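You operate a simulated robot arm through the tools that you are given. There is no shell and no other tool. Be economical: measure what you need, move in short steps, check, and stop when the job is done.

The job below is to be done with a simulated two-armed robot. You get a single attempt, and the scene is never put back.

## Task
Pick up the blue vase with one hand, pass it to the other hand and put it on the second shelf from the bottom of the short shelving. Set down upright: blue vase.

The check looks at the end state, three seconds after you hand in, the way a careful person would. Anything else that was tipped, shoved, dropped, spilled or broken makes it a failure.

## Robot
Two 7-joint arms with two-finger parallel grippers on one trunk, on a base that drives. Base frame: it is fixed to the floor where the robot stands at the start and does not move with it; the origin is under the middle of the robot, x ahead of it, y to its left, z up; the surface under the hand at the start is at about z = 720. Units: mm, degrees, N and s.
The left shoulder is at the start at [-92, 119, 825], the right one opposite. With the tool pointing down near the work surface each hand reaches from about 160 to 580 mm from the robot's upright axis, wherever it stands, measured 20 degrees to its own side. Places, roughly: second shelf of the short shelving [600, -1000, 700]. Payload 3.43 kg a hand.
The TCP of each hand is the grasp point between the finger pads, 30 mm short of the fingertips. In the tool frame z runs along the fingers and y along their closing line. The gripper opens to 94 mm. The fingers are 28 mm wide and 10 mm thick; the gripper's body (50 by 96 mm) begins 55 mm behind the TCP.
Orientation is that of the tool frame in the base frame, as a unit quaternion [w, x, y, z]. With the fingers straight down and closing along the base's y, the tool's x points along the base's -x, its y along +y and its z along -z.

## Interface
- The arms move only by the tool servo_tool. It takes "left_increments", "right_increments" or both (then of equal length, played together; a hand with none holds still); each is a list of rows, each an object of numbers (a shift or turn left out is 0, a gripper value left out holds the last): "dx", "dy", "dz": the shift along the tool's x, y, z in mm; "rx", "ry", "rz": the turn, a rotation vector about the tool's x, y, z in degrees. In form: [{"dx": .., "dy": .., "dz": .., "rx": .., "ry": .., "rz": ..}, ...]. A call has 1 to 12 rows; each row shifts and turns the commanded pose from where the row before left it, along the tool's axes as they then stand. "left_jaw" and "right_jaw" are, for a hand that has rows, the gripper command, from -1 (shut) to 1 (fully open), values between in proportion, set as the call begins (left out, the last holds). A row lasts 0.2 s, in which the tool goes at most 50 mm and 8.6 degrees; a call with a longer step from one row to the next is refused whole, and so is a gripper value outside its range. Where a pose cannot be reached the arm comes as near as it can. A force on the tool above 40 N (or 10 N above the force at the start of the call, whichever is more), or a blocked arm, ends the call early, and 0.2 s more pass. Each finger travels about 153 mm/s and halts on what it meets, pressing with about 31 N; the grip force reading is that of the motor and also rises with nothing between the fingers. The clock runs only during rows and for 0.2 s after the last one: add rows that do not move to give the fingers time. The reply holds the time, the measured pose of the TCP, the force on the tool along the base axes, the opening and the grip force, in the units named above and with some noise, with the torque about the TCP (base axes, N m) and any sound that the robot's microphone picked up.
- Cameras (640 x 400 px; columns grow to the right, rows downward): "scene" is now at [17.8, -21, 1517.6]; the picture's right is [-0.32, -0.95, 0.00], its down [-0.83, 0.28, -0.49] and it looks along [0.46, -0.16, -0.87] (base axes); focal length 283 px, centre (320, 200). "left" rides on the left gripper at [76, -14, -103] in its tool frame; the picture's right is [0.18, 0.98, 0.00], its down [-0.75, 0.14, -0.64] and it looks along [-0.63, 0.12, 0.77] (tool axes); focal length 243 px, centre (320, 200). "right" rides on the right gripper at [76, 14, -102] in its tool frame; the picture's right is [-0.18, 0.98, 0.00], its down [-0.75, -0.14, -0.64] and it looks along [-0.63, -0.12, 0.77] (tool axes); focal length 243 px, centre (320, 200). There is no depth. A picture from a camera that has moved, and an enlarged one, comes with that camera's place and axes in the base frame and with its lens.
- capture(camera): a new picture of that camera. No time passes.
- slide_trunk(by): slides the trunk up (or, below 0, down) by that many mm; the arms and the scene camera ride with it, the base frame stays. It gives what a move gives, with no picture.
- steer(legs): drives the robot by 1 to 6 legs, each [ahead, left, turn to the left] in mm, mm and degrees, along the robot's own axes; the way and the turn of a leg run together, so that a leg with both is an arc; at most 1500 mm and 180 degrees a leg. The arms and the cameras ride along, it lands a little off, and it stops where it bumps. It gives what a move gives.
- head_to(pan, tilt): turns the head with the scene camera to pan (to the left, within 143 degrees either way) and tilt (down, from -29 to 69), counted from straight ahead of the robot. It gives what a move gives.
- inspect(camera, box): a new picture of the part [left, top, right, bottom] of that camera's present view, enlarged. No time passes.
- hand_in(): hands the job in; it is judged then, once.

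Work in short steps. Places have to be worked out from the pictures, the camera data and where the tool is seen: move nearer, look again, correct. Check each grasp and each placing, and mend what went wrong. You have 120 turns and 108 pictures in all, those below and enlarged ones among them. Open the grippers and draw the arms clear of the work before you hand the job in, unless the task says otherwise; then end with one line.

The tools are called after "Call:" by a JSON object that holds its "name" and its "arguments". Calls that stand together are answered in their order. servo_tool: Moves the arms, as the interface text tells. Its arguments: {"type":"object","properties":{"left_increments":{"type":"array","items":{"type":"object","properties":{"dx":{"type":"number"},"dy":{"type":"number"},"dz":{"type":"number"},"rx":{"type":"number"},"ry":{"type":"number"},"rz":{"type":"number"}}}},"left_jaw":{"type":"number"},"right_increments":{"type":"array","items":{"type":"object","properties":{"dx":{"type":"number"},"dy":{"type":"number"},"dz":{"type":"number"},"rx":{"type":"number"},"ry":{"type":"number"},"rz":{"type":"number"}}}},"right_jaw":{"type":"number"}},"required":[]} The other tools are called the same way: slide_trunk (by) slides the trunk up or down; steer (legs) drives the base; head_to (pan, tilt) turns the head that bears the scene camera; capture (camera) takes a picture; inspect (camera, box) takes an enlarged picture of a part of a camera's view; hand_in () hands the job in.

At the start:

```text
time_s: 0.0
left_tcp_pos: [394.9, 323.2, 975.6]
left_orientation: [0.0, 0.0, 1.0, 0.0]
left_ft_force: [0.2, 0.4, 0.3]
left_torque: [0.0, 0.0, 0.0]
left_grip_width: 94.1
left_gripper_force: 0.2
right_tcp_pos: [362.6, -13.8, 1039.1]
right_orientation: [0.0, 0.0, 1.0, 0.0]
right_ft_force: [0.1, 0.7, -0.7]
right_torque: [-0.02, 0.02, 0.0]
right_grip_width: 93.8
right_gripper_force: 0.0
trunk travel left (down, up): [-250.0, 85.0]
robot x, y, heading: [-0.4, 0.5, -0.2]
head pan, tilt: [-18.9, 60.8]
```

scene: 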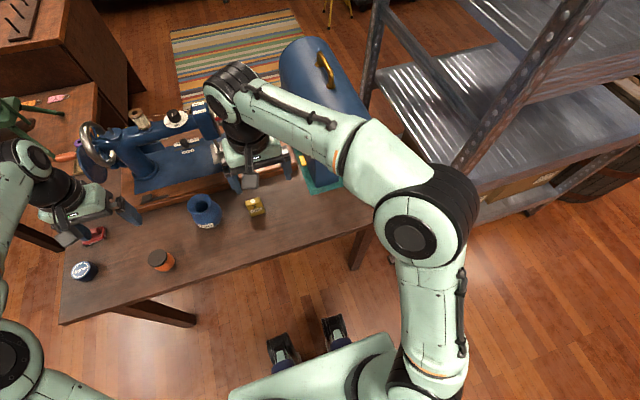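
right: 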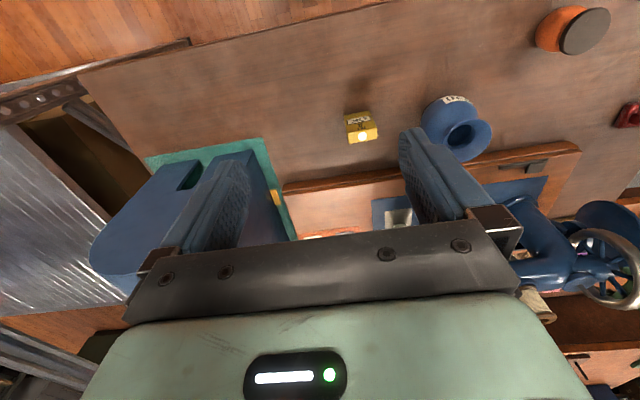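
left: 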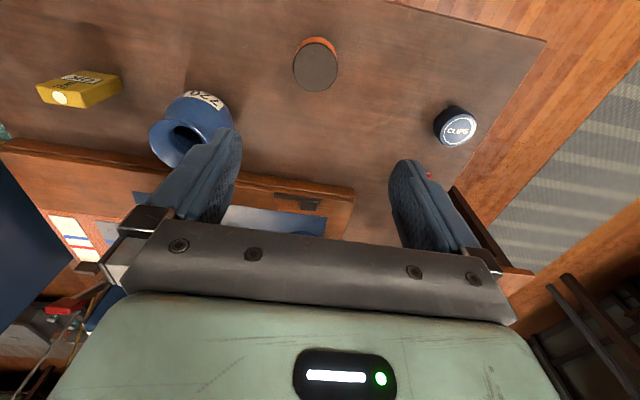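

I'll look closely at the vase, and at the shelving with the head turned right.

Call:
{"name": "inspect", "arguments": {"camera": "left", "box": [120, 60, 280, 190]}}

Call:
{"name": "inspect", "arguments": {"camera": "scene", "box": [130, 140, 330, 280]}}

Call:
{"name": "head_to", "arguments": {"pan": -60, "tilt": 30}}

Call:
{"name": "capture", "arguments": {"camera": "scene"}}

```text
3.08 times, centred on (200, 125) of left
camera zoom: at [320.2, 309.2, 1078.6], right [-0.18, 0.98, 0.0], down [0.75, 0.14, 0.64], along [0.63, 0.12, -0.77], focal length 746 px, centre (689, 431)
```

zoom: 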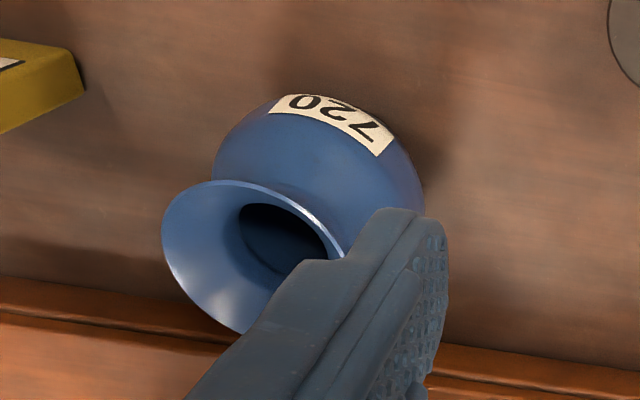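

```text
2.86 times, centred on (230, 210) of scene
camera zoom: at [17.8, -21.0, 1517.6], right [-0.32, -0.95, 0.0], down [-0.83, 0.28, -0.49], along [0.46, -0.16, -0.87], focal length 808 px, centre (577, 171)
```

zoom: 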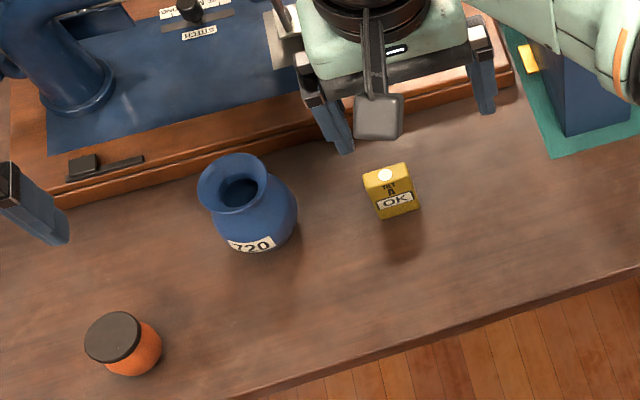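

```text
time_s: 1.1
left_tcp_pos: [395.6, 323.7, 977.5]
left_orientation: [-0.001, 0.001, 1.0, 0.0]
left_ft_force: [0.3, -1.0, 0.0]
left_torque: [0.01, 0.01, 0.02]
left_grip_width: 93.9
left_gripper_force: 0.0
right_tcp_pos: [363.3, -13.8, 1039.7]
right_orientation: [0.001, 0.001, 1.0, 0.0]
right_ft_force: [-0.3, 0.5, 1.3]
right_torque: [-0.01, 0.02, 0.04]
right_grip_width: 94.0
right_gripper_force: 0.1
trunk travel left (down, up): [-250.0, 85.0]
robot x, y, heading: [0.2, 0.2, -0.0]
head pan, tilt: [-60.0, 30.0]
```

```text
102 pictures are left
camera scene: at [1.0, -78.0, 1560.6], right [-0.87, -0.5, 0.0], down [-0.25, 0.43, -0.87], along [0.43, -0.75, -0.5], focal length 283 px, centre (320, 200)
```

scene: 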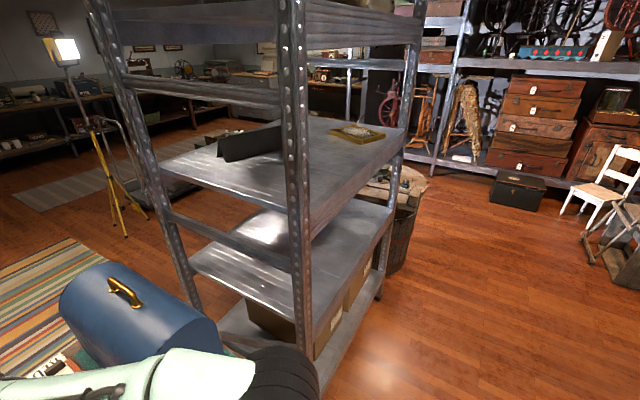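

The vase sits near [487, 173]: round body about 90 mm wide, flared rim about 75 mm. The shelf at z≈700 is open towards −x. I'll bring the left hand behind the vase for a closer look and shift the right hand aside.

Call:
{"name": "servo_tool", "arguments": {"left_increments": [{"dy": -45}, {"dy": -45}, {"dy": -45}, {"dx": 30}, {"dx": 30}], "right_increments": [{"dy": -45}, {"dy": -45}, {"dy": -45}, {"dy": 0}, {"dy": 0}]}}

Call:
{"name": "head_to", "arguments": {"pan": 10, "tilt": 55}}

Call:
{"name": "capture", "arguments": {"camera": "left"}}

Call:
{"name": "capture", "arguments": {"camera": "scene"}}

```text
time_s: 2.3
left_tcp_pos: [334.8, 187.7, 977.0]
left_orientation: [-0.001, 0.0, 1.0, 0.0]
left_ft_force: [0.7, -0.5, -0.4]
left_torque: [-0.01, 0.01, 0.03]
left_grip_width: 94.1
left_gripper_force: 0.1
right_tcp_pos: [363.5, -150.4, 1040.5]
right_orientation: [0.001, -0.001, 1.0, 0.0]
right_ft_force: [0.4, 0.4, -0.2]
right_torque: [0.01, -0.01, -0.01]
right_grip_width: 94.1
right_gripper_force: 0.0
trunk travel left (down, up): [-250.0, 85.0]
robot x, y, heading: [1.8, -0.5, -0.1]
head pan, tilt: [-60.0, 30.0]
```

```text
time_s: 3.7
left_tcp_pos: [336.2, 187.4, 977.2]
left_orientation: [0.0, -0.001, 1.0, 0.0]
left_ft_force: [0.3, -0.4, -0.1]
left_torque: [0.03, 0.01, 0.02]
left_grip_width: 94.1
left_gripper_force: 0.2
right_tcp_pos: [361.6, -148.9, 1040.4]
right_orientation: [0.0, 0.0, 1.0, 0.0]
right_ft_force: [-0.2, 0.1, 0.0]
right_torque: [0.02, -0.01, -0.01]
right_grip_width: 94.0
right_gripper_force: 0.0
trunk travel left (down, up): [-250.0, 85.0]
robot x, y, heading: [-0.6, 4.9, -0.1]
head pan, tilt: [10.0, 55.0]
```

```text
101 pictures are left
camera left: at [260.3, 174.0, 1078.1], right [-0.18, 0.98, 0.0], down [0.75, 0.14, 0.64], along [0.63, 0.12, -0.77], focal length 243 px, centre (320, 200)
```

left: 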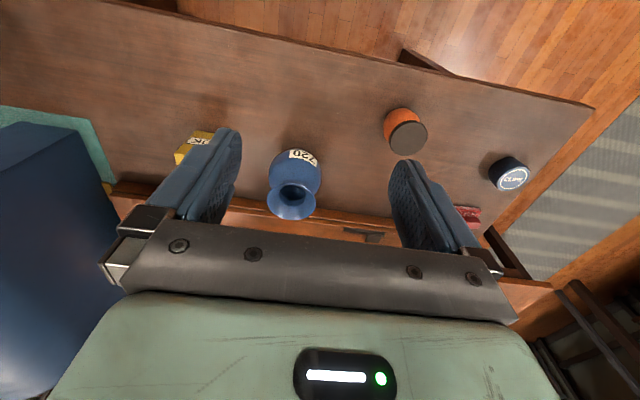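

```text
100 pictures are left
camera scene: at [26.7, 12.7, 1524.6], right [0.17, -0.98, 0.0], down [-0.81, -0.14, -0.57], along [0.57, 0.1, -0.82], focal length 283 px, centre (320, 200)
```

scene: 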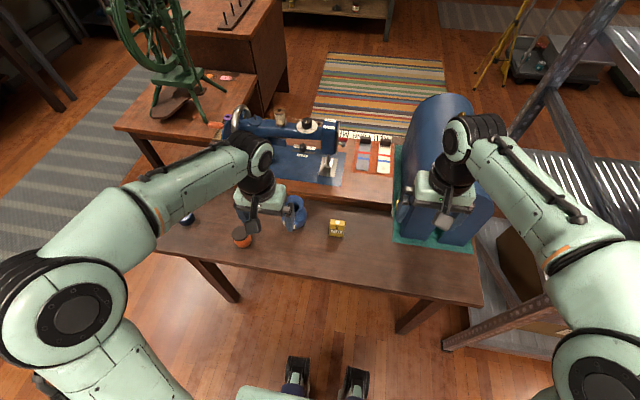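

The vase is clear in the wrist view; I'll enlarge it to measure.

Call:
{"name": "inspect", "arguments": {"camera": "left", "box": [245, 135, 345, 230]}}

Call:
{"name": "inspect", "arguments": {"camera": "scene", "box": [220, 170, 360, 260]}}

```text
4.21 times, centred on (295, 182) of left
camera zoom: at [260.3, 174.0, 1078.1], right [-0.18, 0.98, 0.0], down [0.75, 0.14, 0.64], along [0.63, 0.12, -0.77], focal length 1022 px, centre (425, 274)
```

zoom: 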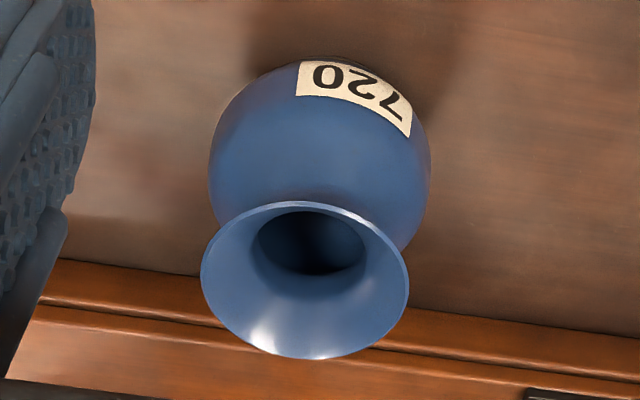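

```text
4.44 times, centred on (290, 215) of scene
camera zoom: at [26.7, 12.7, 1524.6], right [0.17, -0.98, 0.0], down [-0.81, -0.14, -0.57], along [0.57, 0.1, -0.82], focal length 1256 px, centre (453, 133)
```

zoom: 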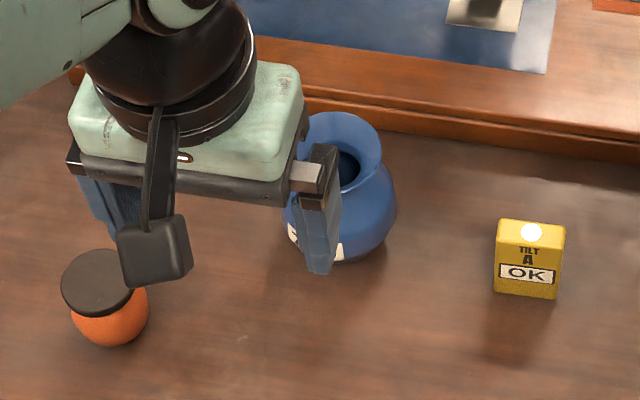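

Triangulating from three views, the rim centre is about [477, 176, 826], rim Ø about 67 and body Ø about 82. I'll grasp the body from above with the left hand, first hovering at z≈885 over the vase.

Call:
{"name": "servo_tool", "arguments": {"left_increments": [{"dx": -45, "dy": -4}, {"dx": -45, "dy": -4}, {"dx": -45, "dy": -3}, {"dx": -6, "dz": 45}, {"dz": 45}, {}]}}

Call:
{"name": "capture", "arguments": {"camera": "left"}}

Call:
{"name": "inspect", "arguments": {"camera": "scene", "box": [220, 150, 380, 260]}}

```text
time_s: 5.1
left_tcp_pos: [479.6, 175.8, 887.6]
left_orientation: [0.0, 0.0, 1.0, 0.0]
left_ft_force: [0.4, 0.2, -0.8]
left_torque: [-0.01, 0.0, 0.0]
left_grip_width: 94.0
left_gripper_force: 0.0
right_tcp_pos: [363.8, -150.2, 1040.3]
right_orientation: [0.0, 0.0, 1.0, 0.0]
right_ft_force: [-1.1, -0.6, -1.0]
right_torque: [-0.02, 0.03, 0.01]
right_grip_width: 93.9
right_gripper_force: 0.1
trunk travel left (down, up): [-250.0, 85.0]
robot x, y, heading: [2.5, -0.1, -0.3]
head pan, tilt: [10.0, 55.0]
```

```text
97 pictures are left
camera left: at [403.9, 162.7, 989.3], right [-0.18, 0.98, 0.0], down [0.75, 0.14, 0.64], along [0.63, 0.12, -0.77], focal length 243 px, centre (320, 200)
```

left: 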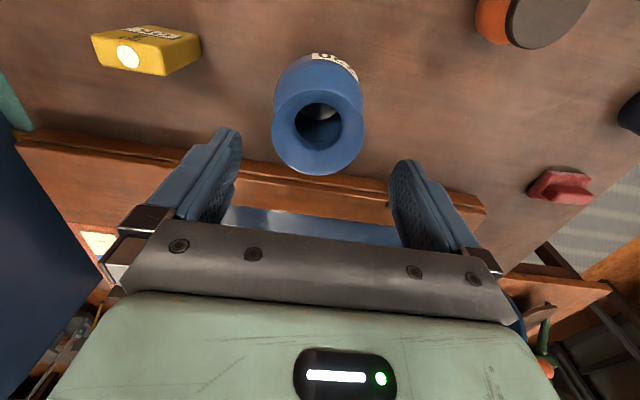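

```text
3.64 times, centred on (300, 205) of scene
camera zoom: at [26.3, 12.8, 1524.6], right [0.17, -0.98, 0.0], down [-0.81, -0.14, -0.57], along [0.56, 0.1, -0.82], focal length 1028 px, centre (393, 182)
```

zoom: 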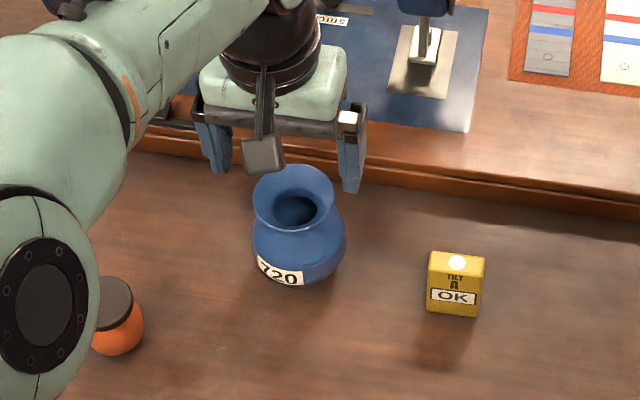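

Rim centre now measures (474, 175), so I'll shift 5 mm back and descend to z≈784, with fingers straddling the body.

Call:
{"name": "servo_tool", "arguments": {"left_increments": [{"dx": 5, "dz": 25}, {"dz": 25}, {"dz": 20}, {"dz": 20}, {"dz": 13}, {}]}}

Call:
{"name": "capture", "arguments": {"camera": "left"}}

Call:
{"name": "inspect", "arguments": {"camera": "scene", "box": [220, 150, 380, 260]}}

```text
time_s: 6.5
left_tcp_pos: [471.0, 176.7, 785.0]
left_orientation: [0.0, 0.0, 1.0, 0.0]
left_ft_force: [-0.3, 0.3, 0.0]
left_torque: [0.02, -0.02, 0.0]
left_grip_width: 93.8
left_gripper_force: 0.0
right_tcp_pos: [362.1, -149.9, 1040.5]
right_orientation: [0.0, 0.0, 1.0, 0.0]
right_ft_force: [-0.5, 0.4, -0.2]
right_torque: [-0.04, 0.0, -0.03]
right_grip_width: 94.1
right_gripper_force: 0.2
trunk travel left (down, up): [-250.0, 85.0]
robot x, y, heading: [2.3, 1.9, 0.1]
head pan, tilt: [10.0, 55.0]
```

```text
95 pictures are left
camera left: at [395.9, 162.6, 886.0], right [-0.18, 0.98, 0.0], down [0.75, 0.14, 0.64], along [0.63, 0.12, -0.77], focal length 243 px, centre (320, 200)
```

left: 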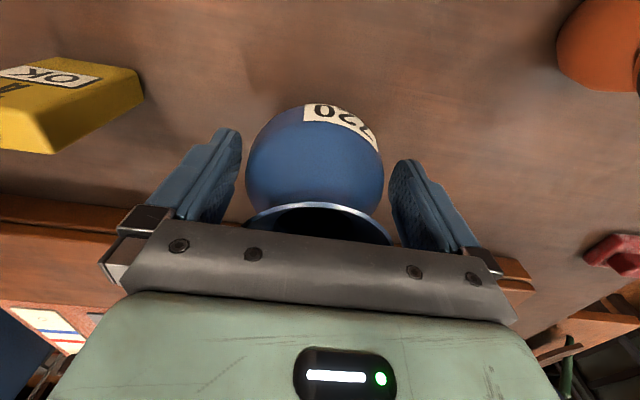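

```text
3.64 times, centred on (300, 205) of scene
camera zoom: at [26.6, 12.8, 1524.6], right [0.17, -0.98, 0.0], down [-0.81, -0.14, -0.57], along [0.56, 0.1, -0.82], focal length 1028 px, centre (393, 182)
```

zoom: 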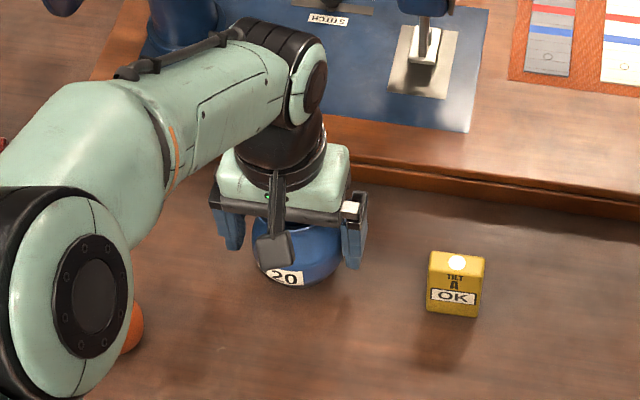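

The hand straddles the body, centred. I'll lower 5 mm more to be at or below the equator, then close.

Call:
{"name": "servo_tool", "arguments": {"left_increments": [{"dx": -2, "dz": 5}, {}]}}

Call:
{"name": "servo_tool", "arguments": {"left_increments": [{}, {}, {}, {}], "left_jaw": -1}}

Call:
{"name": "capture", "arguments": {"camera": "left"}}

```text
time_s: 7.1
left_tcp_pos: [473.4, 177.4, 779.8]
left_orientation: [0.001, 0.001, 1.0, 0.001]
left_ft_force: [0.0, 0.5, -0.3]
left_torque: [0.0, -0.02, 0.03]
left_grip_width: 93.9
left_gripper_force: 0.1
right_tcp_pos: [362.9, -150.3, 1039.9]
right_orientation: [0.0, 0.0, 1.0, 0.0]
right_ft_force: [-0.2, -0.1, -0.4]
right_torque: [0.0, 0.0, -0.02]
right_grip_width: 93.8
right_gripper_force: 0.0
trunk travel left (down, up): [-250.0, 85.0]
robot x, y, heading: [-0.4, -0.7, -0.2]
head pan, tilt: [10.0, 55.0]
```

```text
time_s: 8.1
left_tcp_pos: [473.5, 177.0, 781.2]
left_orientation: [0.0, 0.0, 1.0, 0.0]
left_ft_force: [0.7, -0.6, -0.4]
left_torque: [0.02, -0.02, 0.0]
left_grip_width: 78.9
left_gripper_force: 30.9
right_tcp_pos: [363.4, -149.9, 1039.8]
right_orientation: [0.0, 0.001, 1.0, -0.001]
right_ft_force: [-0.5, 1.2, -0.2]
right_torque: [0.01, 0.01, 0.01]
right_grip_width: 94.0
right_gripper_force: 0.1
trunk travel left (down, up): [-250.0, 85.0]
robot x, y, heading: [-0.3, 1.7, -0.1]
head pan, tilt: [10.0, 55.0]
```

```text
93 pictures are left
camera left: at [397.8, 162.8, 881.1], right [-0.18, 0.98, 0.0], down [0.75, 0.14, 0.64], along [0.63, 0.12, -0.77], focal length 243 px, centre (320, 200)
```

left: 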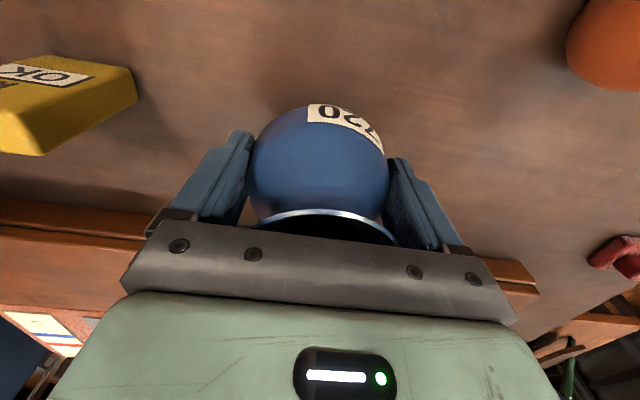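

Gripped at 79 mm. I'll lift 20 mm slowly and check.

Call:
{"name": "servo_tool", "arguments": {"left_increments": [{"dz": -5}, {"dz": -7}, {"dz": -8}, {}]}}

Call:
{"name": "capture", "arguments": {"camera": "left"}}

Call:
{"name": "inspect", "arguments": {"camera": "scene", "box": [220, 150, 380, 260]}}

```text
time_s: 9.1
left_tcp_pos: [473.5, 176.8, 798.4]
left_orientation: [0.0, 0.0, 1.0, 0.0]
left_ft_force: [0.0, -0.4, -0.1]
left_torque: [-0.02, -0.05, 0.03]
left_grip_width: 77.4
left_gripper_force: 30.9
right_tcp_pos: [363.2, -149.8, 1039.2]
right_orientation: [-0.001, 0.0, 1.0, 0.0]
right_ft_force: [-0.6, 0.4, -0.7]
right_torque: [-0.02, 0.0, 0.01]
right_grip_width: 93.8
right_gripper_force: 0.1
trunk travel left (down, up): [-250.0, 85.0]
robot x, y, heading: [3.0, -3.5, -0.1]
head pan, tilt: [10.0, 55.0]
```

```text
92 pictures are left
camera left: at [398.1, 163.3, 899.6], right [-0.18, 0.98, 0.0], down [0.75, 0.14, 0.64], along [0.63, 0.12, -0.77], focal length 243 px, centre (320, 200)
```

left: 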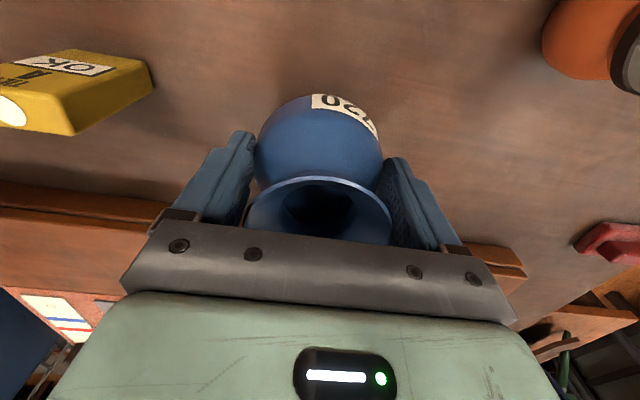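

```text
3.64 times, centred on (300, 205) of scene
camera zoom: at [26.7, 12.9, 1524.6], right [0.17, -0.98, 0.0], down [-0.81, -0.14, -0.57], along [0.56, 0.1, -0.82], focal length 1028 px, centre (393, 182)
```

zoom: 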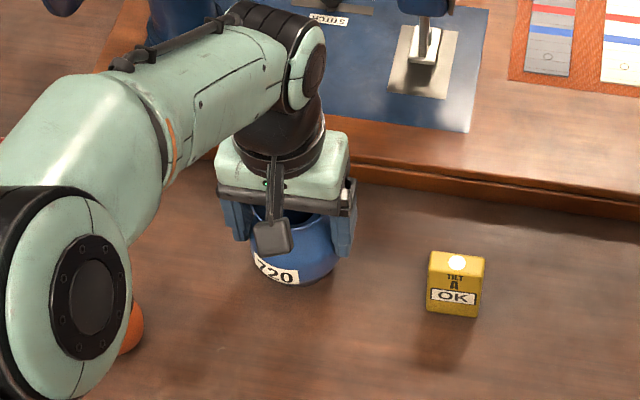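

The vase stayed on the table while the fingers slid up: this grip is above the equator, and the palm blocks going lower. I'll release, rise clear, and instead grasp the body from the robot side with the hand tilted.

Call:
{"name": "servo_tool", "arguments": {"left_increments": [{}, {}, {}], "left_jaw": 1}}

Call:
{"name": "servo_tool", "arguments": {"left_increments": [{"dz": -20}, {"dz": -35}, {"dz": -40}, {"dz": -20, "dx": 40}, {"dx": 45}, {"dx": 45}, {}]}}

Call:
{"name": "capture", "arguments": {"camera": "left"}}

```text
time_s: 9.9
left_tcp_pos: [473.5, 176.9, 798.1]
left_orientation: [-0.001, 0.0, 1.0, 0.0]
left_ft_force: [-1.2, 0.9, 0.4]
left_torque: [0.0, -0.01, 0.01]
left_grip_width: 93.9
left_gripper_force: 0.1
right_tcp_pos: [362.2, -150.0, 1039.6]
right_orientation: [0.0, 0.001, 1.0, -0.001]
right_ft_force: [0.1, -0.4, 0.6]
right_torque: [-0.02, 0.03, 0.01]
right_grip_width: 94.0
right_gripper_force: 0.0
trunk travel left (down, up): [-250.0, 85.0]
robot x, y, heading: [0.8, -1.3, 0.1]
head pan, tilt: [10.0, 55.0]
```

```text
time_s: 11.5
left_tcp_pos: [341.5, 175.9, 915.7]
left_orientation: [0.001, 0.0, 1.0, 0.0]
left_ft_force: [0.7, 0.7, 0.4]
left_torque: [0.03, -0.03, 0.02]
left_grip_width: 94.2
left_gripper_force: 0.0
right_tcp_pos: [363.6, -149.7, 1039.5]
right_orientation: [0.001, 0.001, 1.0, 0.0]
right_ft_force: [0.7, -0.4, -0.2]
right_torque: [-0.03, 0.04, -0.01]
right_grip_width: 94.0
right_gripper_force: 0.1
trunk travel left (down, up): [-250.0, 85.0]
robot x, y, heading: [-4.2, 1.2, -0.3]
head pan, tilt: [10.0, 55.0]
```

```text
90 pictures are left
camera left: at [266.9, 162.5, 1017.0], right [-0.18, 0.98, 0.0], down [0.75, 0.14, 0.64], along [0.63, 0.12, -0.77], focal length 243 px, centre (320, 200)
```

left: 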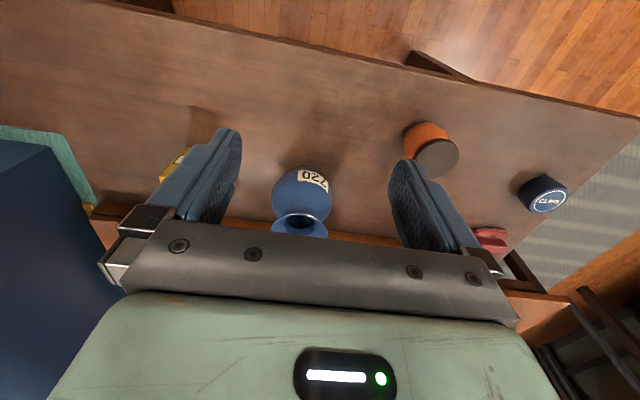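

The vase is still upright in its place. I'll raise the trunk 80 mm and tilt the left hand by 60° so the fingers point forward and 30° down, above the vase height.

Call:
{"name": "slide_trunk", "arguments": {"by": 80}}

Call:
{"name": "servo_tool", "arguments": {"left_increments": [{"dx": -30}, {"ry": -7.5}, {"ry": -7.5}, {"ry": -7.5}, {"ry": -7.5}, {"ry": -7.5}, {"ry": -7.5}, {"ry": -7.5}, {"ry": -7.5}, {}]}}

Call:
{"name": "capture", "arguments": {"camera": "scene"}}

Call:
{"name": "capture", "arguments": {"camera": "left"}}

```text
time_s: 12.7
left_tcp_pos: [343.5, 176.8, 994.7]
left_orientation: [0.0, 0.0, 1.0, 0.0]
left_ft_force: [0.6, -0.1, -0.1]
left_torque: [-0.03, 0.01, 0.01]
left_grip_width: 94.2
left_gripper_force: 0.0
right_tcp_pos: [362.1, -148.3, 1119.8]
right_orientation: [0.0, 0.0, 1.0, -0.001]
right_ft_force: [1.1, 0.5, -0.3]
right_torque: [-0.01, -0.01, 0.0]
right_grip_width: 94.0
right_gripper_force: 0.0
trunk travel left (down, up): [-330.0, 5.0]
robot x, y, heading: [1.7, -1.3, -0.0]
head pan, tilt: [10.0, 55.0]
```

```text
time_s: 14.9
left_tcp_pos: [395.4, 177.1, 999.4]
left_orientation: [0.5, 0.001, 0.866, -0.001]
left_ft_force: [0.3, -0.4, 0.3]
left_torque: [0.03, 0.0, 0.02]
left_grip_width: 93.7
left_gripper_force: 0.0
left hand out of reach, approached as far as the arm can: row 9
right_tcp_pos: [362.9, -147.5, 1120.4]
right_orientation: [0.0, 0.0, 1.0, 0.0]
right_ft_force: [0.2, -1.3, 0.2]
right_torque: [-0.02, -0.03, -0.03]
right_grip_width: 93.8
right_gripper_force: 0.1
trunk travel left (down, up): [-330.0, 5.0]
robot x, y, heading: [-0.2, -1.4, -0.3]
head pan, tilt: [10.0, 55.0]
```

```text
89 pictures are left
camera scene: at [25.2, 12.9, 1610.1], right [0.17, -0.98, 0.0], down [-0.81, -0.14, -0.57], along [0.57, 0.1, -0.82], focal length 283 px, centre (320, 200)
```

scene: 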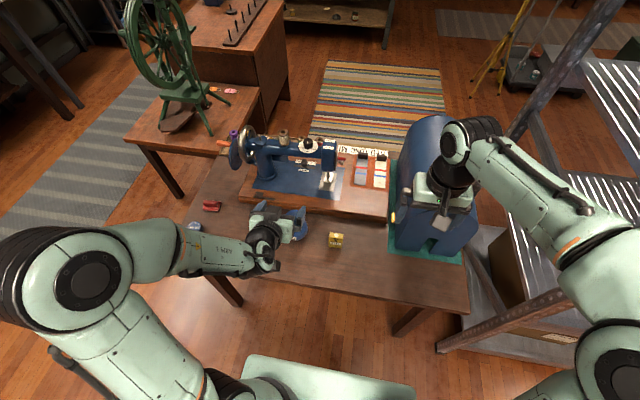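

```text
88 pictures are left
camera left: at [269.1, 163.6, 983.0], right [-0.09, 0.98, -0.16], down [-0.18, 0.14, 0.97], along [0.98, 0.12, 0.16], focal length 243 px, centre (320, 200)
```

left: 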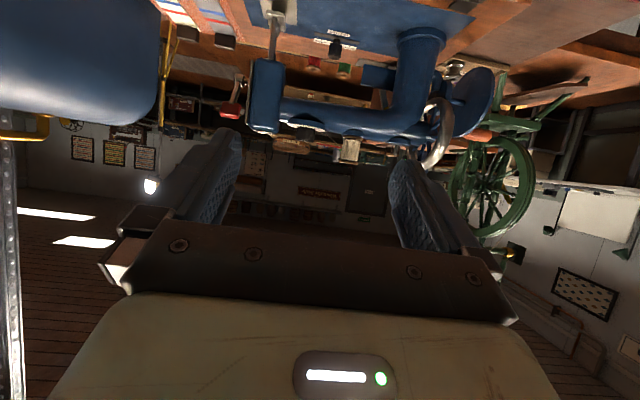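

The hand tilts fine but the arm is folded at its limit, so I'll back the base 120 mm to give room. The camera hangs under the hand, which gives a good side view of the vase.

Call:
{"name": "steer", "arguments": {"legs": [[-120, 0, 0]]}}

Call:
{"name": "servo_tool", "arguments": {"left_increments": [{"dx": 35, "dz": -20.2}, {"dx": 35, "dz": -20.2}, {"dx": 35, "dz": -20.2}, {"dx": 35, "dz": -20.2}, {}]}}

Call:
{"name": "capture", "arguments": {"camera": "left"}}

Call:
{"name": "capture", "arguments": {"camera": "scene"}}

```text
time_s: 16.1
left_tcp_pos: [277.5, 178.2, 998.5]
left_orientation: [0.5, -0.001, 0.866, 0.001]
left_ft_force: [-0.4, 0.2, 0.4]
left_torque: [0.02, -0.01, 0.05]
left_grip_width: 94.1
left_gripper_force: 0.2
right_tcp_pos: [241.9, -148.6, 1119.4]
right_orientation: [0.001, 0.0, 1.0, 0.0]
right_ft_force: [-0.2, 0.2, 0.1]
right_torque: [0.01, 0.01, -0.01]
right_grip_width: 94.1
right_gripper_force: 0.0
trunk travel left (down, up): [-330.0, 5.0]
robot x, y, heading: [-125.0, -1.1, -0.0]
head pan, tilt: [10.0, 55.0]
```

```text
time_s: 17.3
left_tcp_pos: [277.2, 180.2, 922.9]
left_orientation: [0.5, 0.001, 0.866, 0.0]
left_ft_force: [-0.7, -0.3, 0.0]
left_torque: [-0.01, -0.04, -0.01]
left_grip_width: 93.9
left_gripper_force: 0.2
left hand out of reach, approached as far as the arm can: row 1, 2, 3, 4
right_tcp_pos: [241.8, -148.4, 1118.8]
right_orientation: [0.001, 0.0, 1.0, 0.0]
right_ft_force: [1.2, -0.9, -0.2]
right_torque: [0.01, 0.02, 0.01]
right_grip_width: 94.0
right_gripper_force: 0.1
trunk travel left (down, up): [-330.0, 5.0]
robot x, y, heading: [-123.3, -1.4, 0.0]
head pan, tilt: [10.0, 55.0]
```

```text
87 pictures are left
camera left: at [150.4, 167.0, 906.9], right [-0.09, 0.98, -0.16], down [-0.18, 0.14, 0.97], along [0.98, 0.12, 0.16], focal length 243 px, centre (320, 200)
```

left: 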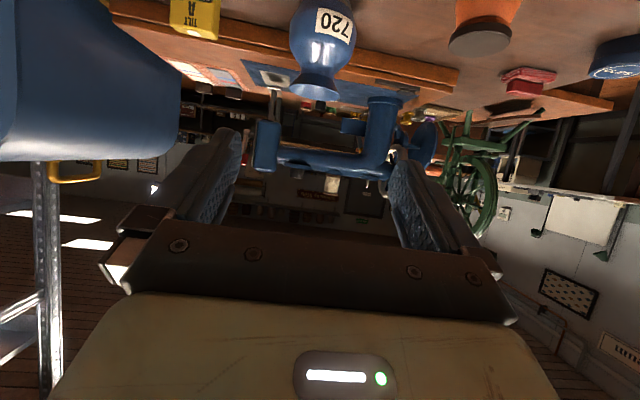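

```text
86 pictures are left
camera scene: at [-95.6, 11.8, 1610.1], right [0.17, -0.98, 0.0], down [-0.81, -0.14, -0.57], along [0.56, 0.1, -0.82], focal length 283 px, centre (320, 200)
```

scene: 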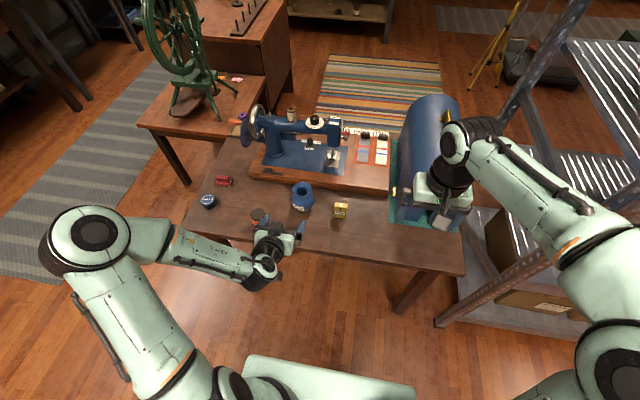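

Body centre now measures about [474, 176, 758], matching. My last shift had a sign slip (too far back); I'll test one small straight-down move to see how the command continues.

Call:
{"name": "servo_tool", "arguments": {"left_increments": [{"dx": 26, "dz": 15}, {}]}}

```text
time_s: 17.9
left_tcp_pos: [275.9, 181.3, 892.8]
left_orientation: [0.5, 0.0, 0.866, 0.002]
left_ft_force: [-0.2, -0.4, -1.0]
left_torque: [0.04, 0.02, 0.01]
left_grip_width: 93.9
left_gripper_force: 0.0
right_tcp_pos: [243.5, -150.0, 1119.3]
right_orientation: [0.001, 0.001, 1.0, 0.002]
right_ft_force: [0.7, 0.1, -0.3]
right_torque: [0.04, 0.01, -0.01]
right_grip_width: 93.9
right_gripper_force: 0.0
trunk travel left (down, up): [-330.0, 5.0]
robot x, y, heading: [-121.0, -1.3, 0.1]
head pan, tilt: [10.0, 55.0]
```

Next I test a forward move of 40 mm.

Call:
{"name": "servo_tool", "arguments": {"left_increments": [{"dx": -20, "dz": 34.6, "dy": -3}, {}]}}

```text
time_s: 18.5
left_tcp_pos: [317.5, 177.9, 892.6]
left_orientation: [0.499, 0.0, 0.866, 0.001]
left_ft_force: [0.2, 0.1, -0.5]
left_torque: [0.0, 0.0, 0.0]
left_grip_width: 93.8
left_gripper_force: 0.0
right_tcp_pos: [242.0, -148.0, 1120.4]
right_orientation: [0.0, 0.0, 1.0, 0.0]
right_ft_force: [0.1, -0.3, -0.5]
right_torque: [0.03, -0.04, -0.04]
right_grip_width: 94.1
right_gripper_force: 0.1
trunk travel left (down, up): [-330.0, 5.0]
robot x, y, heading: [-120.7, -2.2, 0.1]
head pan, tilt: [10.0, 55.0]
```

The command tracks. Now down to z≈768, at x≈368 in front of the vase.

Call:
{"name": "servo_tool", "arguments": {"left_increments": [{"dx": 27.4, "dz": 35.1}, {"dx": 27.4, "dz": 35.1}, {"dx": 27.4, "dz": 35.1}, {}]}}

Call:
{"name": "capture", "arguments": {"camera": "left"}}

Call:
{"name": "capture", "arguments": {"camera": "scene"}}

```text
time_s: 19.5
left_tcp_pos: [333.8, 206.4, 855.8]
left_orientation: [0.493, 0.005, 0.87, -0.004]
left_ft_force: [0.0, 0.8, 0.5]
left_torque: [-0.01, 0.0, 0.02]
left_grip_width: 93.8
left_gripper_force: 0.1
left hand out of reach, approached as far as the arm can: row 1, 2, 3
right_tcp_pos: [243.2, -149.3, 1120.2]
right_orientation: [0.001, 0.0, 1.0, 0.0]
right_ft_force: [0.9, 0.2, 0.1]
right_torque: [0.03, 0.01, 0.01]
right_grip_width: 94.1
right_gripper_force: 0.0
trunk travel left (down, up): [-330.0, 5.0]
robot x, y, heading: [-122.4, 3.9, 0.1]
head pan, tilt: [10.0, 55.0]
```

```text
85 pictures are left
camera left: at [206.2, 194.7, 842.5], right [-0.08, 0.98, -0.16], down [-0.16, 0.15, 0.98], along [0.98, 0.11, 0.15], focal length 243 px, centre (320, 200)
```

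left: 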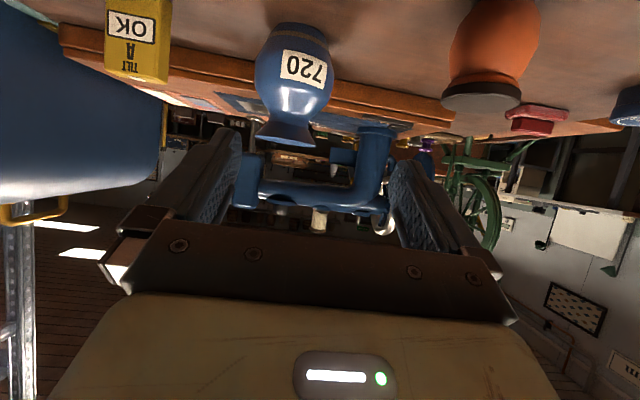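

```text
84 pictures are left
camera scene: at [-95.4, 12.6, 1610.1], right [0.17, -0.98, 0.0], down [-0.81, -0.14, -0.57], along [0.56, 0.1, -0.82], focal length 283 px, centre (320, 200)
```

scene: 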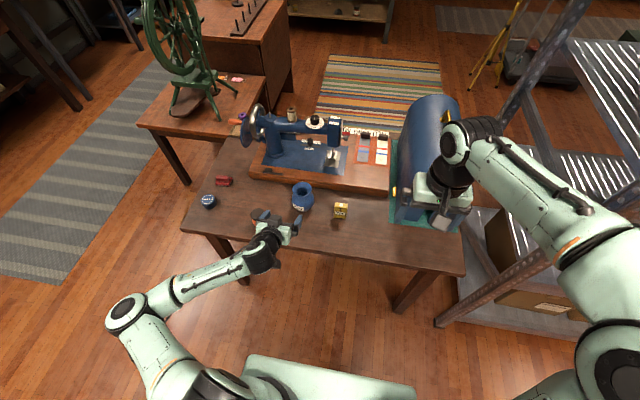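

The arm hit its limit about 85 mm too high with the trunk up. Lowering the trunk by 85 puts the hand at about z=771; everything low is off the table or still above it.

Call:
{"name": "slide_trunk", "arguments": {"by": -85}}

Call:
{"name": "servo_tool", "arguments": {"left_increments": [{"dy": -15}, {"dy": -15}, {}]}}

Call:
{"name": "capture", "arguments": {"camera": "left"}}

Call:
{"name": "capture", "arguments": {"camera": "scene"}}

```text
time_s: 20.7
left_tcp_pos: [334.1, 206.0, 771.4]
left_orientation: [0.5, 0.0, 0.866, 0.0]
left_ft_force: [0.6, 0.0, -0.3]
left_torque: [-0.01, -0.02, 0.0]
left_grip_width: 94.2
left_gripper_force: 0.1
right_tcp_pos: [243.9, -147.1, 1035.3]
right_orientation: [-0.001, 0.0, 1.0, 0.0]
right_ft_force: [0.7, 0.2, -0.8]
right_torque: [-0.04, 0.0, 0.02]
right_grip_width: 93.7
right_gripper_force: 0.0
trunk travel left (down, up): [-245.0, 90.0]
robot x, y, heading: [-122.5, 2.4, 0.0]
head pan, tilt: [10.0, 55.0]
```

```text
time_s: 21.5
left_tcp_pos: [334.0, 176.9, 771.6]
left_orientation: [0.5, 0.0, 0.866, 0.001]
left_ft_force: [-0.9, 0.1, -0.1]
left_torque: [0.01, 0.01, -0.02]
left_grip_width: 94.0
left_gripper_force: 0.0
right_tcp_pos: [242.3, -147.7, 1034.4]
right_orientation: [0.0, 0.0, 1.0, 0.0]
right_ft_force: [-0.2, -0.8, 0.3]
right_torque: [-0.02, 0.01, 0.03]
right_grip_width: 94.1
right_gripper_force: 0.1
trunk travel left (down, up): [-245.0, 90.0]
robot x, y, heading: [-121.7, -1.7, 0.0]
head pan, tilt: [10.0, 55.0]
```

```text
83 pictures are left
camera left: at [208.7, 162.9, 755.7], right [-0.09, 0.98, -0.16], down [-0.18, 0.14, 0.97], along [0.98, 0.12, 0.16], focal length 243 px, centre (320, 200)
```

left: 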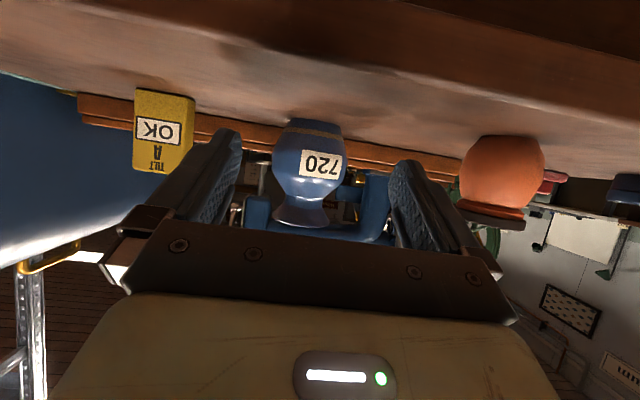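

```text
82 pictures are left
camera scene: at [-94.2, 12.9, 1519.5], right [0.17, -0.98, 0.0], down [-0.81, -0.14, -0.57], along [0.56, 0.1, -0.82], focal length 283 px, centre (320, 200)
```

scene: 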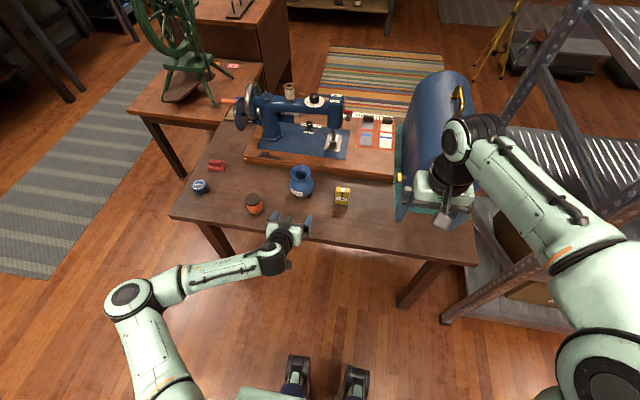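

Now a clean side profile of the vase. Enlarging it to get the equator height and centring.

Call:
{"name": "inspect", "arguments": {"camera": "left", "box": [250, 100, 380, 240]}}

```text
2.86 times, centred on (315, 170) of left
camera zoom: at [208.7, 162.9, 755.7], right [-0.09, 0.98, -0.16], down [-0.18, 0.14, 0.97], along [0.98, 0.12, 0.16], focal length 693 px, centre (334, 286)
```

zoom: 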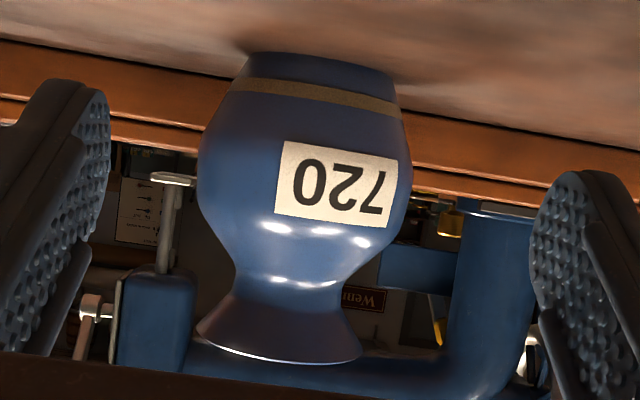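

Profile: equator at z≈756 (Ø79), neck Ø≈43 at z≈801, rim Ø≈65. The left hand takes the equator, so the right can take the neck later. Moving forward half way first.

Call:
{"name": "servo_tool", "arguments": {"left_increments": [{"dx": -14.1, "dy": -0.4, "dz": 27.3}, {"dx": -14.1, "dy": -0.4, "dz": 27.3}, {}]}}

Call:
{"name": "capture", "arguments": {"camera": "left"}}

```text
time_s: 22.3
left_tcp_pos: [396.8, 177.2, 769.2]
left_orientation: [0.5, 0.0, 0.866, 0.0]
left_ft_force: [0.2, -1.6, -0.1]
left_torque: [0.0, 0.04, -0.01]
left_grip_width: 94.0
left_gripper_force: 0.0
right_tcp_pos: [242.6, -147.3, 1034.1]
right_orientation: [-0.001, 0.0, 1.0, 0.001]
right_ft_force: [1.4, 0.5, -0.3]
right_torque: [0.01, -0.04, 0.02]
right_grip_width: 93.9
right_gripper_force: 0.0
trunk travel left (down, up): [-245.0, 90.0]
robot x, y, heading: [-122.6, 1.2, -0.1]
head pan, tilt: [10.0, 55.0]
```

```text
80 pictures are left
camera left: at [270.3, 162.0, 752.7], right [-0.09, 0.98, -0.16], down [-0.18, 0.14, 0.97], along [0.98, 0.12, 0.16], focal length 243 px, centre (320, 200)
```

left: 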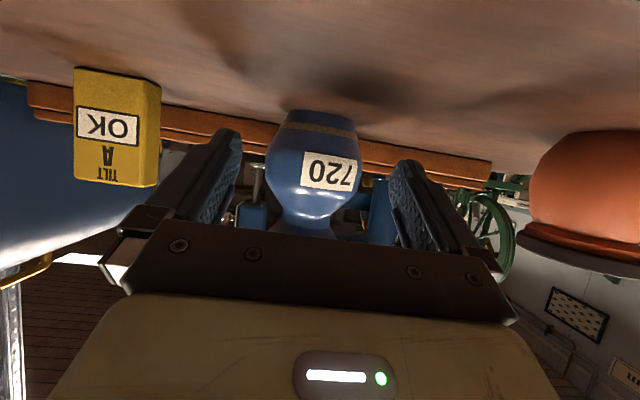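

Still centred within about 1–2 mm. Finishing the approach.

Call:
{"name": "servo_tool", "arguments": {"left_increments": [{"dx": -9.1, "dy": -0.8, "dz": 18}, {"dx": -9.1, "dy": -0.7, "dz": 18}, {"dx": -9.1, "dz": 17.8}, {}]}}

Call:
{"name": "capture", "arguments": {"camera": "left"}}

Call:
{"name": "inspect", "arguments": {"camera": "scene", "box": [220, 140, 380, 260]}}

```text
time_s: 23.3
left_tcp_pos: [455.6, 173.5, 766.2]
left_orientation: [0.5, 0.0, 0.866, 0.0]
left_ft_force: [-0.1, -0.1, -0.4]
left_torque: [-0.02, -0.01, 0.0]
left_grip_width: 93.8
left_gripper_force: 0.0
right_tcp_pos: [242.0, -147.2, 1034.6]
right_orientation: [0.0, 0.0, 1.0, -0.001]
right_ft_force: [-0.8, -0.7, 1.1]
right_torque: [0.0, 0.03, 0.03]
right_grip_width: 94.3
right_gripper_force: 0.1
trunk travel left (down, up): [-245.0, 90.0]
robot x, y, heading: [-117.9, 1.2, -0.1]
head pan, tilt: [10.0, 55.0]
```

```text
79 pictures are left
camera left: at [330.0, 158.9, 750.3], right [-0.09, 0.98, -0.16], down [-0.18, 0.14, 0.97], along [0.98, 0.12, 0.16], focal length 243 px, centre (320, 200)
```

left: 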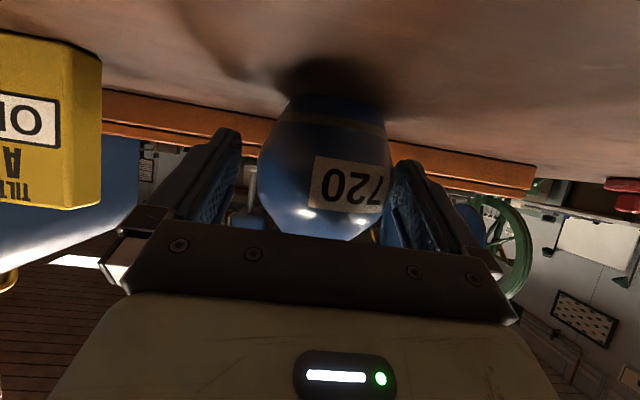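

```text
3.33 times, centred on (300, 200) of scene
camera zoom: at [-94.4, 12.9, 1519.5], right [0.17, -0.98, 0.0], down [-0.81, -0.14, -0.57], along [0.56, 0.1, -0.82], focal length 942 px, centre (387, 200)
```

zoom: 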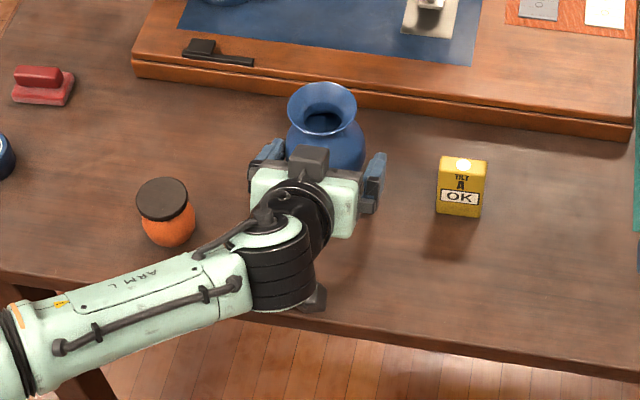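

The fingers flank the body. Closing the left gripper.

Call:
{"name": "servo_tool", "arguments": {"left_increments": [{}, {}, {}, {}], "left_jaw": -1}}

Call:
{"name": "servo_tool", "arguments": {"left_increments": [{"dx": -4.3, "dz": -2.5}, {"dx": -6.9, "dz": -4}, {"dx": -8.7, "dz": -5}, {}]}}

Call:
{"name": "capture", "arguments": {"camera": "left"}}

Call:
{"name": "inspect", "arguments": {"camera": "scene", "box": [220, 140, 380, 260]}}

```text
time_s: 24.3
left_tcp_pos: [456.4, 172.6, 765.5]
left_orientation: [0.5, 0.0, 0.866, 0.0]
left_ft_force: [-0.3, 0.9, 1.6]
left_torque: [0.1, -0.06, 0.02]
left_grip_width: 78.2
left_gripper_force: 31.1
right_tcp_pos: [240.7, -148.1, 1034.0]
right_orientation: [0.0, 0.0, 1.0, 0.0]
right_ft_force: [-0.4, -0.8, -0.7]
right_torque: [0.02, -0.03, -0.03]
right_grip_width: 94.0
right_gripper_force: 0.0
trunk travel left (down, up): [-245.0, 90.0]
robot x, y, heading: [-121.2, -1.0, -0.0]
head pan, tilt: [10.0, 55.0]
```

```text
time_s: 25.3
left_tcp_pos: [455.1, 174.1, 788.9]
left_orientation: [0.5, -0.001, 0.866, 0.001]
left_ft_force: [0.0, -1.1, -2.3]
left_torque: [0.01, 0.03, 0.01]
left_grip_width: 78.0
left_gripper_force: 31.0
right_tcp_pos: [242.9, -147.3, 1034.8]
right_orientation: [0.001, 0.0, 1.0, 0.0]
right_ft_force: [-0.7, 0.3, -0.3]
right_torque: [0.03, 0.0, -0.01]
right_grip_width: 94.3
right_gripper_force: 0.1
trunk travel left (down, up): [-245.0, 90.0]
robot x, y, heading: [-120.9, -0.4, -0.0]
head pan, tilt: [10.0, 55.0]
```

```text
77 pictures are left
camera left: at [328.9, 159.9, 772.8], right [-0.09, 0.98, -0.16], down [-0.18, 0.14, 0.97], along [0.98, 0.12, 0.16], focal length 243 px, centre (320, 200)
```

left: 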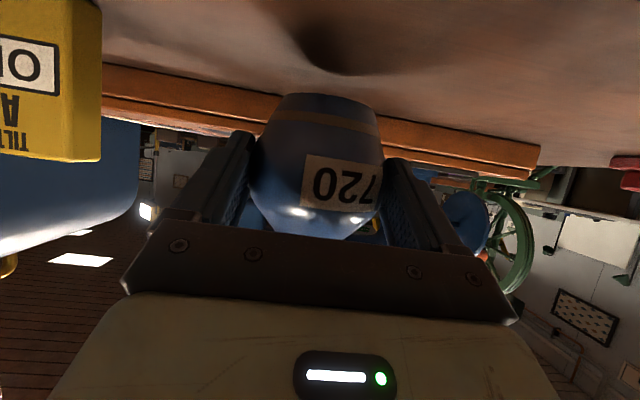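

```text
3.33 times, centred on (300, 200) of scene
camera zoom: at [-93.9, 12.9, 1519.5], right [0.17, -0.98, 0.0], down [-0.81, -0.14, -0.57], along [0.56, 0.1, -0.82], focal length 942 px, centre (387, 200)
```

zoom: 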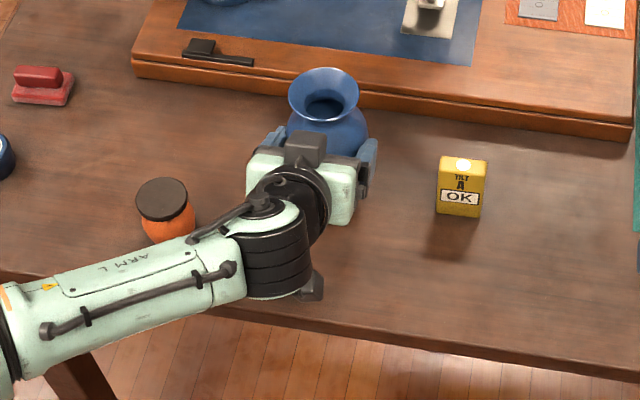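

The vase is lifted and held firmly (78 mm, no slip). Lifting 120 mm more before moving away from the table.

Call:
{"name": "servo_tool", "arguments": {"left_increments": [{"dx": -26, "dz": -15}, {"dx": -26, "dz": -15}, {"dx": -26, "dz": -15}, {"dx": -26, "dz": -15}, {}]}}

Call:
{"name": "steer", "arguments": {"legs": [[-250, 0, 0]]}}

Call:
{"name": "capture", "arguments": {"camera": "scene"}}

```text
time_s: 26.5
left_tcp_pos: [456.9, 172.2, 906.8]
left_orientation: [0.5, -0.001, 0.866, 0.001]
left_ft_force: [-0.2, -0.1, -2.3]
left_torque: [-0.01, 0.07, -0.03]
left_grip_width: 77.8
left_gripper_force: 30.7
right_tcp_pos: [241.7, -148.7, 1034.4]
right_orientation: [0.0, 0.0, 1.0, 0.001]
right_ft_force: [1.1, -0.3, -0.5]
right_torque: [0.01, 0.0, 0.02]
right_grip_width: 94.0
right_gripper_force: 0.0
trunk travel left (down, up): [-245.0, 90.0]
robot x, y, heading: [-118.9, -3.5, 0.0]
head pan, tilt: [10.0, 55.0]
```

```text
time_s: 28.3
left_tcp_pos: [207.2, 170.8, 908.3]
left_orientation: [0.5, 0.002, 0.866, -0.001]
left_ft_force: [0.2, -0.5, -2.3]
left_torque: [0.0, 0.03, -0.02]
left_grip_width: 77.9
left_gripper_force: 31.0
right_tcp_pos: [-7.8, -149.2, 1035.0]
right_orientation: [0.0, 0.002, 1.0, 0.0]
right_ft_force: [-0.8, 0.3, 0.3]
right_torque: [-0.03, 0.01, 0.02]
right_grip_width: 94.1
right_gripper_force: 0.1
trunk travel left (down, up): [-245.0, 90.0]
robot x, y, heading: [-366.9, 4.6, -0.2]
head pan, tilt: [10.0, 55.0]
```

```text
75 pictures are left
camera scene: at [-343.8, 13.1, 1519.5], right [0.17, -0.99, 0.0], down [-0.81, -0.14, -0.57], along [0.57, 0.1, -0.82], focal length 283 px, centre (320, 200)
```

scene: 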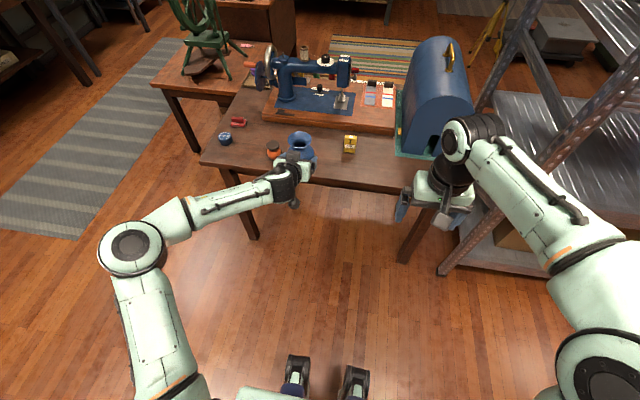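

Clear of the table with the vase held. Now I bring it in front of the robot (about 450 ahead, 40 left) and yaw the left hand 40° to the right, leaving room for the right hand to approach at 90° to it.

Call:
{"name": "servo_tool", "arguments": {"left_increments": [{"dx": 12.5, "dz": -21.7, "dy": -26}, {"dx": 12.5, "dz": -21.7, "dy": -26}, {"dx": 12.5, "dz": -21.7, "dy": -26}, {"dx": 12.5, "dz": -21.7, "dy": -26}, {"dx": 12.5, "dz": -21.7, "dy": -26}, {"rx": 6.93, "rz": 4}, {"rx": 6.93, "rz": 4}, {"rx": 6.93, "rz": 4}, {"rx": 6.93, "rz": 4}, {"rx": 6.93, "rz": 4}, {}]}}

Call:
{"name": "capture", "arguments": {"camera": "scene"}}

```text
time_s: 30.7
left_tcp_pos: [82.4, 41.7, 910.0]
left_orientation: [0.469, 0.298, 0.813, -0.172]
left_ft_force: [-0.8, -0.2, -2.6]
left_torque: [0.02, 0.06, -0.03]
left_grip_width: 77.9
left_gripper_force: 30.7
right_tcp_pos: [-6.5, -149.1, 1032.7]
right_orientation: [0.001, 0.001, 1.0, 0.0]
right_ft_force: [0.1, -1.0, 0.0]
right_torque: [-0.03, 0.0, 0.02]
right_grip_width: 93.8
right_gripper_force: 0.1
trunk travel left (down, up): [-245.0, 90.0]
robot x, y, heading: [-370.9, 0.8, 0.1]
head pan, tilt: [10.0, 55.0]
```

```text
74 pictures are left
camera scene: at [-343.2, 13.0, 1519.5], right [0.17, -0.99, 0.0], down [-0.81, -0.14, -0.57], along [0.57, 0.1, -0.82], focal length 283 px, centre (320, 200)
```

scene: 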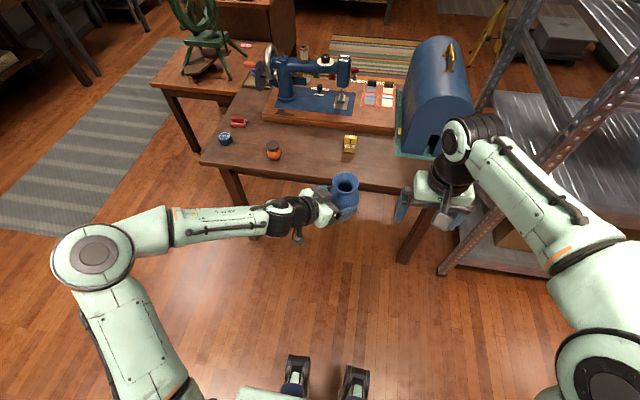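

The vase is held upright at about [96, 30, 900] and its neck near z=945. I now pitch the right hand to point forward (15° down), in place but 60 mm further ahead.

Call:
{"name": "servo_tool", "arguments": {"right_increments": [{"dx": -40}, {"dx": -20}, {"ry": -7.5}, {"ry": -7.5}, {"ry": -7.5}, {"ry": -7.5}, {"ry": -7.5}, {"ry": -7.5}, {"ry": -7.5}, {"ry": -7.5}, {"ry": -7.5}, {"ry": -7.5}], "right_jaw": 0.45}}

Call:
{"name": "capture", "arguments": {"camera": "scene"}}

```text
time_s: 33.3
left_tcp_pos: [82.7, 40.8, 907.6]
left_orientation: [0.469, 0.298, 0.814, -0.172]
left_ft_force: [-0.3, 0.2, -3.0]
left_torque: [0.03, 0.03, -0.01]
left_grip_width: 77.7
left_gripper_force: 31.1
right_tcp_pos: [53.0, -149.9, 1034.3]
right_orientation: [0.609, 0.0, 0.793, 0.001]
right_ft_force: [-0.5, -0.3, 0.9]
right_torque: [-0.02, -0.05, -0.03]
right_grip_width: 68.6
right_gripper_force: 0.1
trunk travel left (down, up): [-245.0, 90.0]
robot x, y, heading: [-371.9, 2.2, -0.5]
head pan, tilt: [10.0, 55.0]
```

```text
73 pictures are left
camera scene: at [-342.9, 13.1, 1519.5], right [0.17, -0.99, 0.0], down [-0.81, -0.14, -0.57], along [0.56, 0.1, -0.82], focal length 283 px, centre (320, 200)
```

scene: 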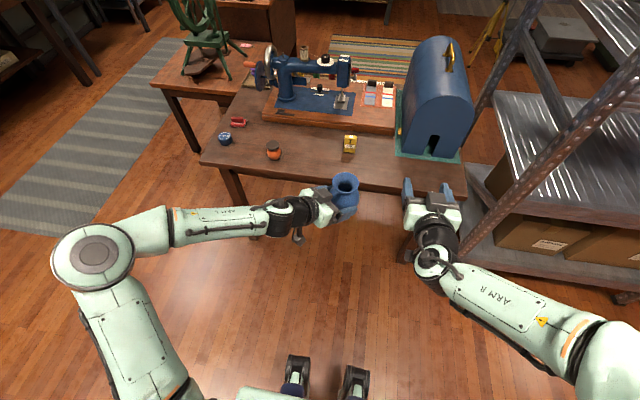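

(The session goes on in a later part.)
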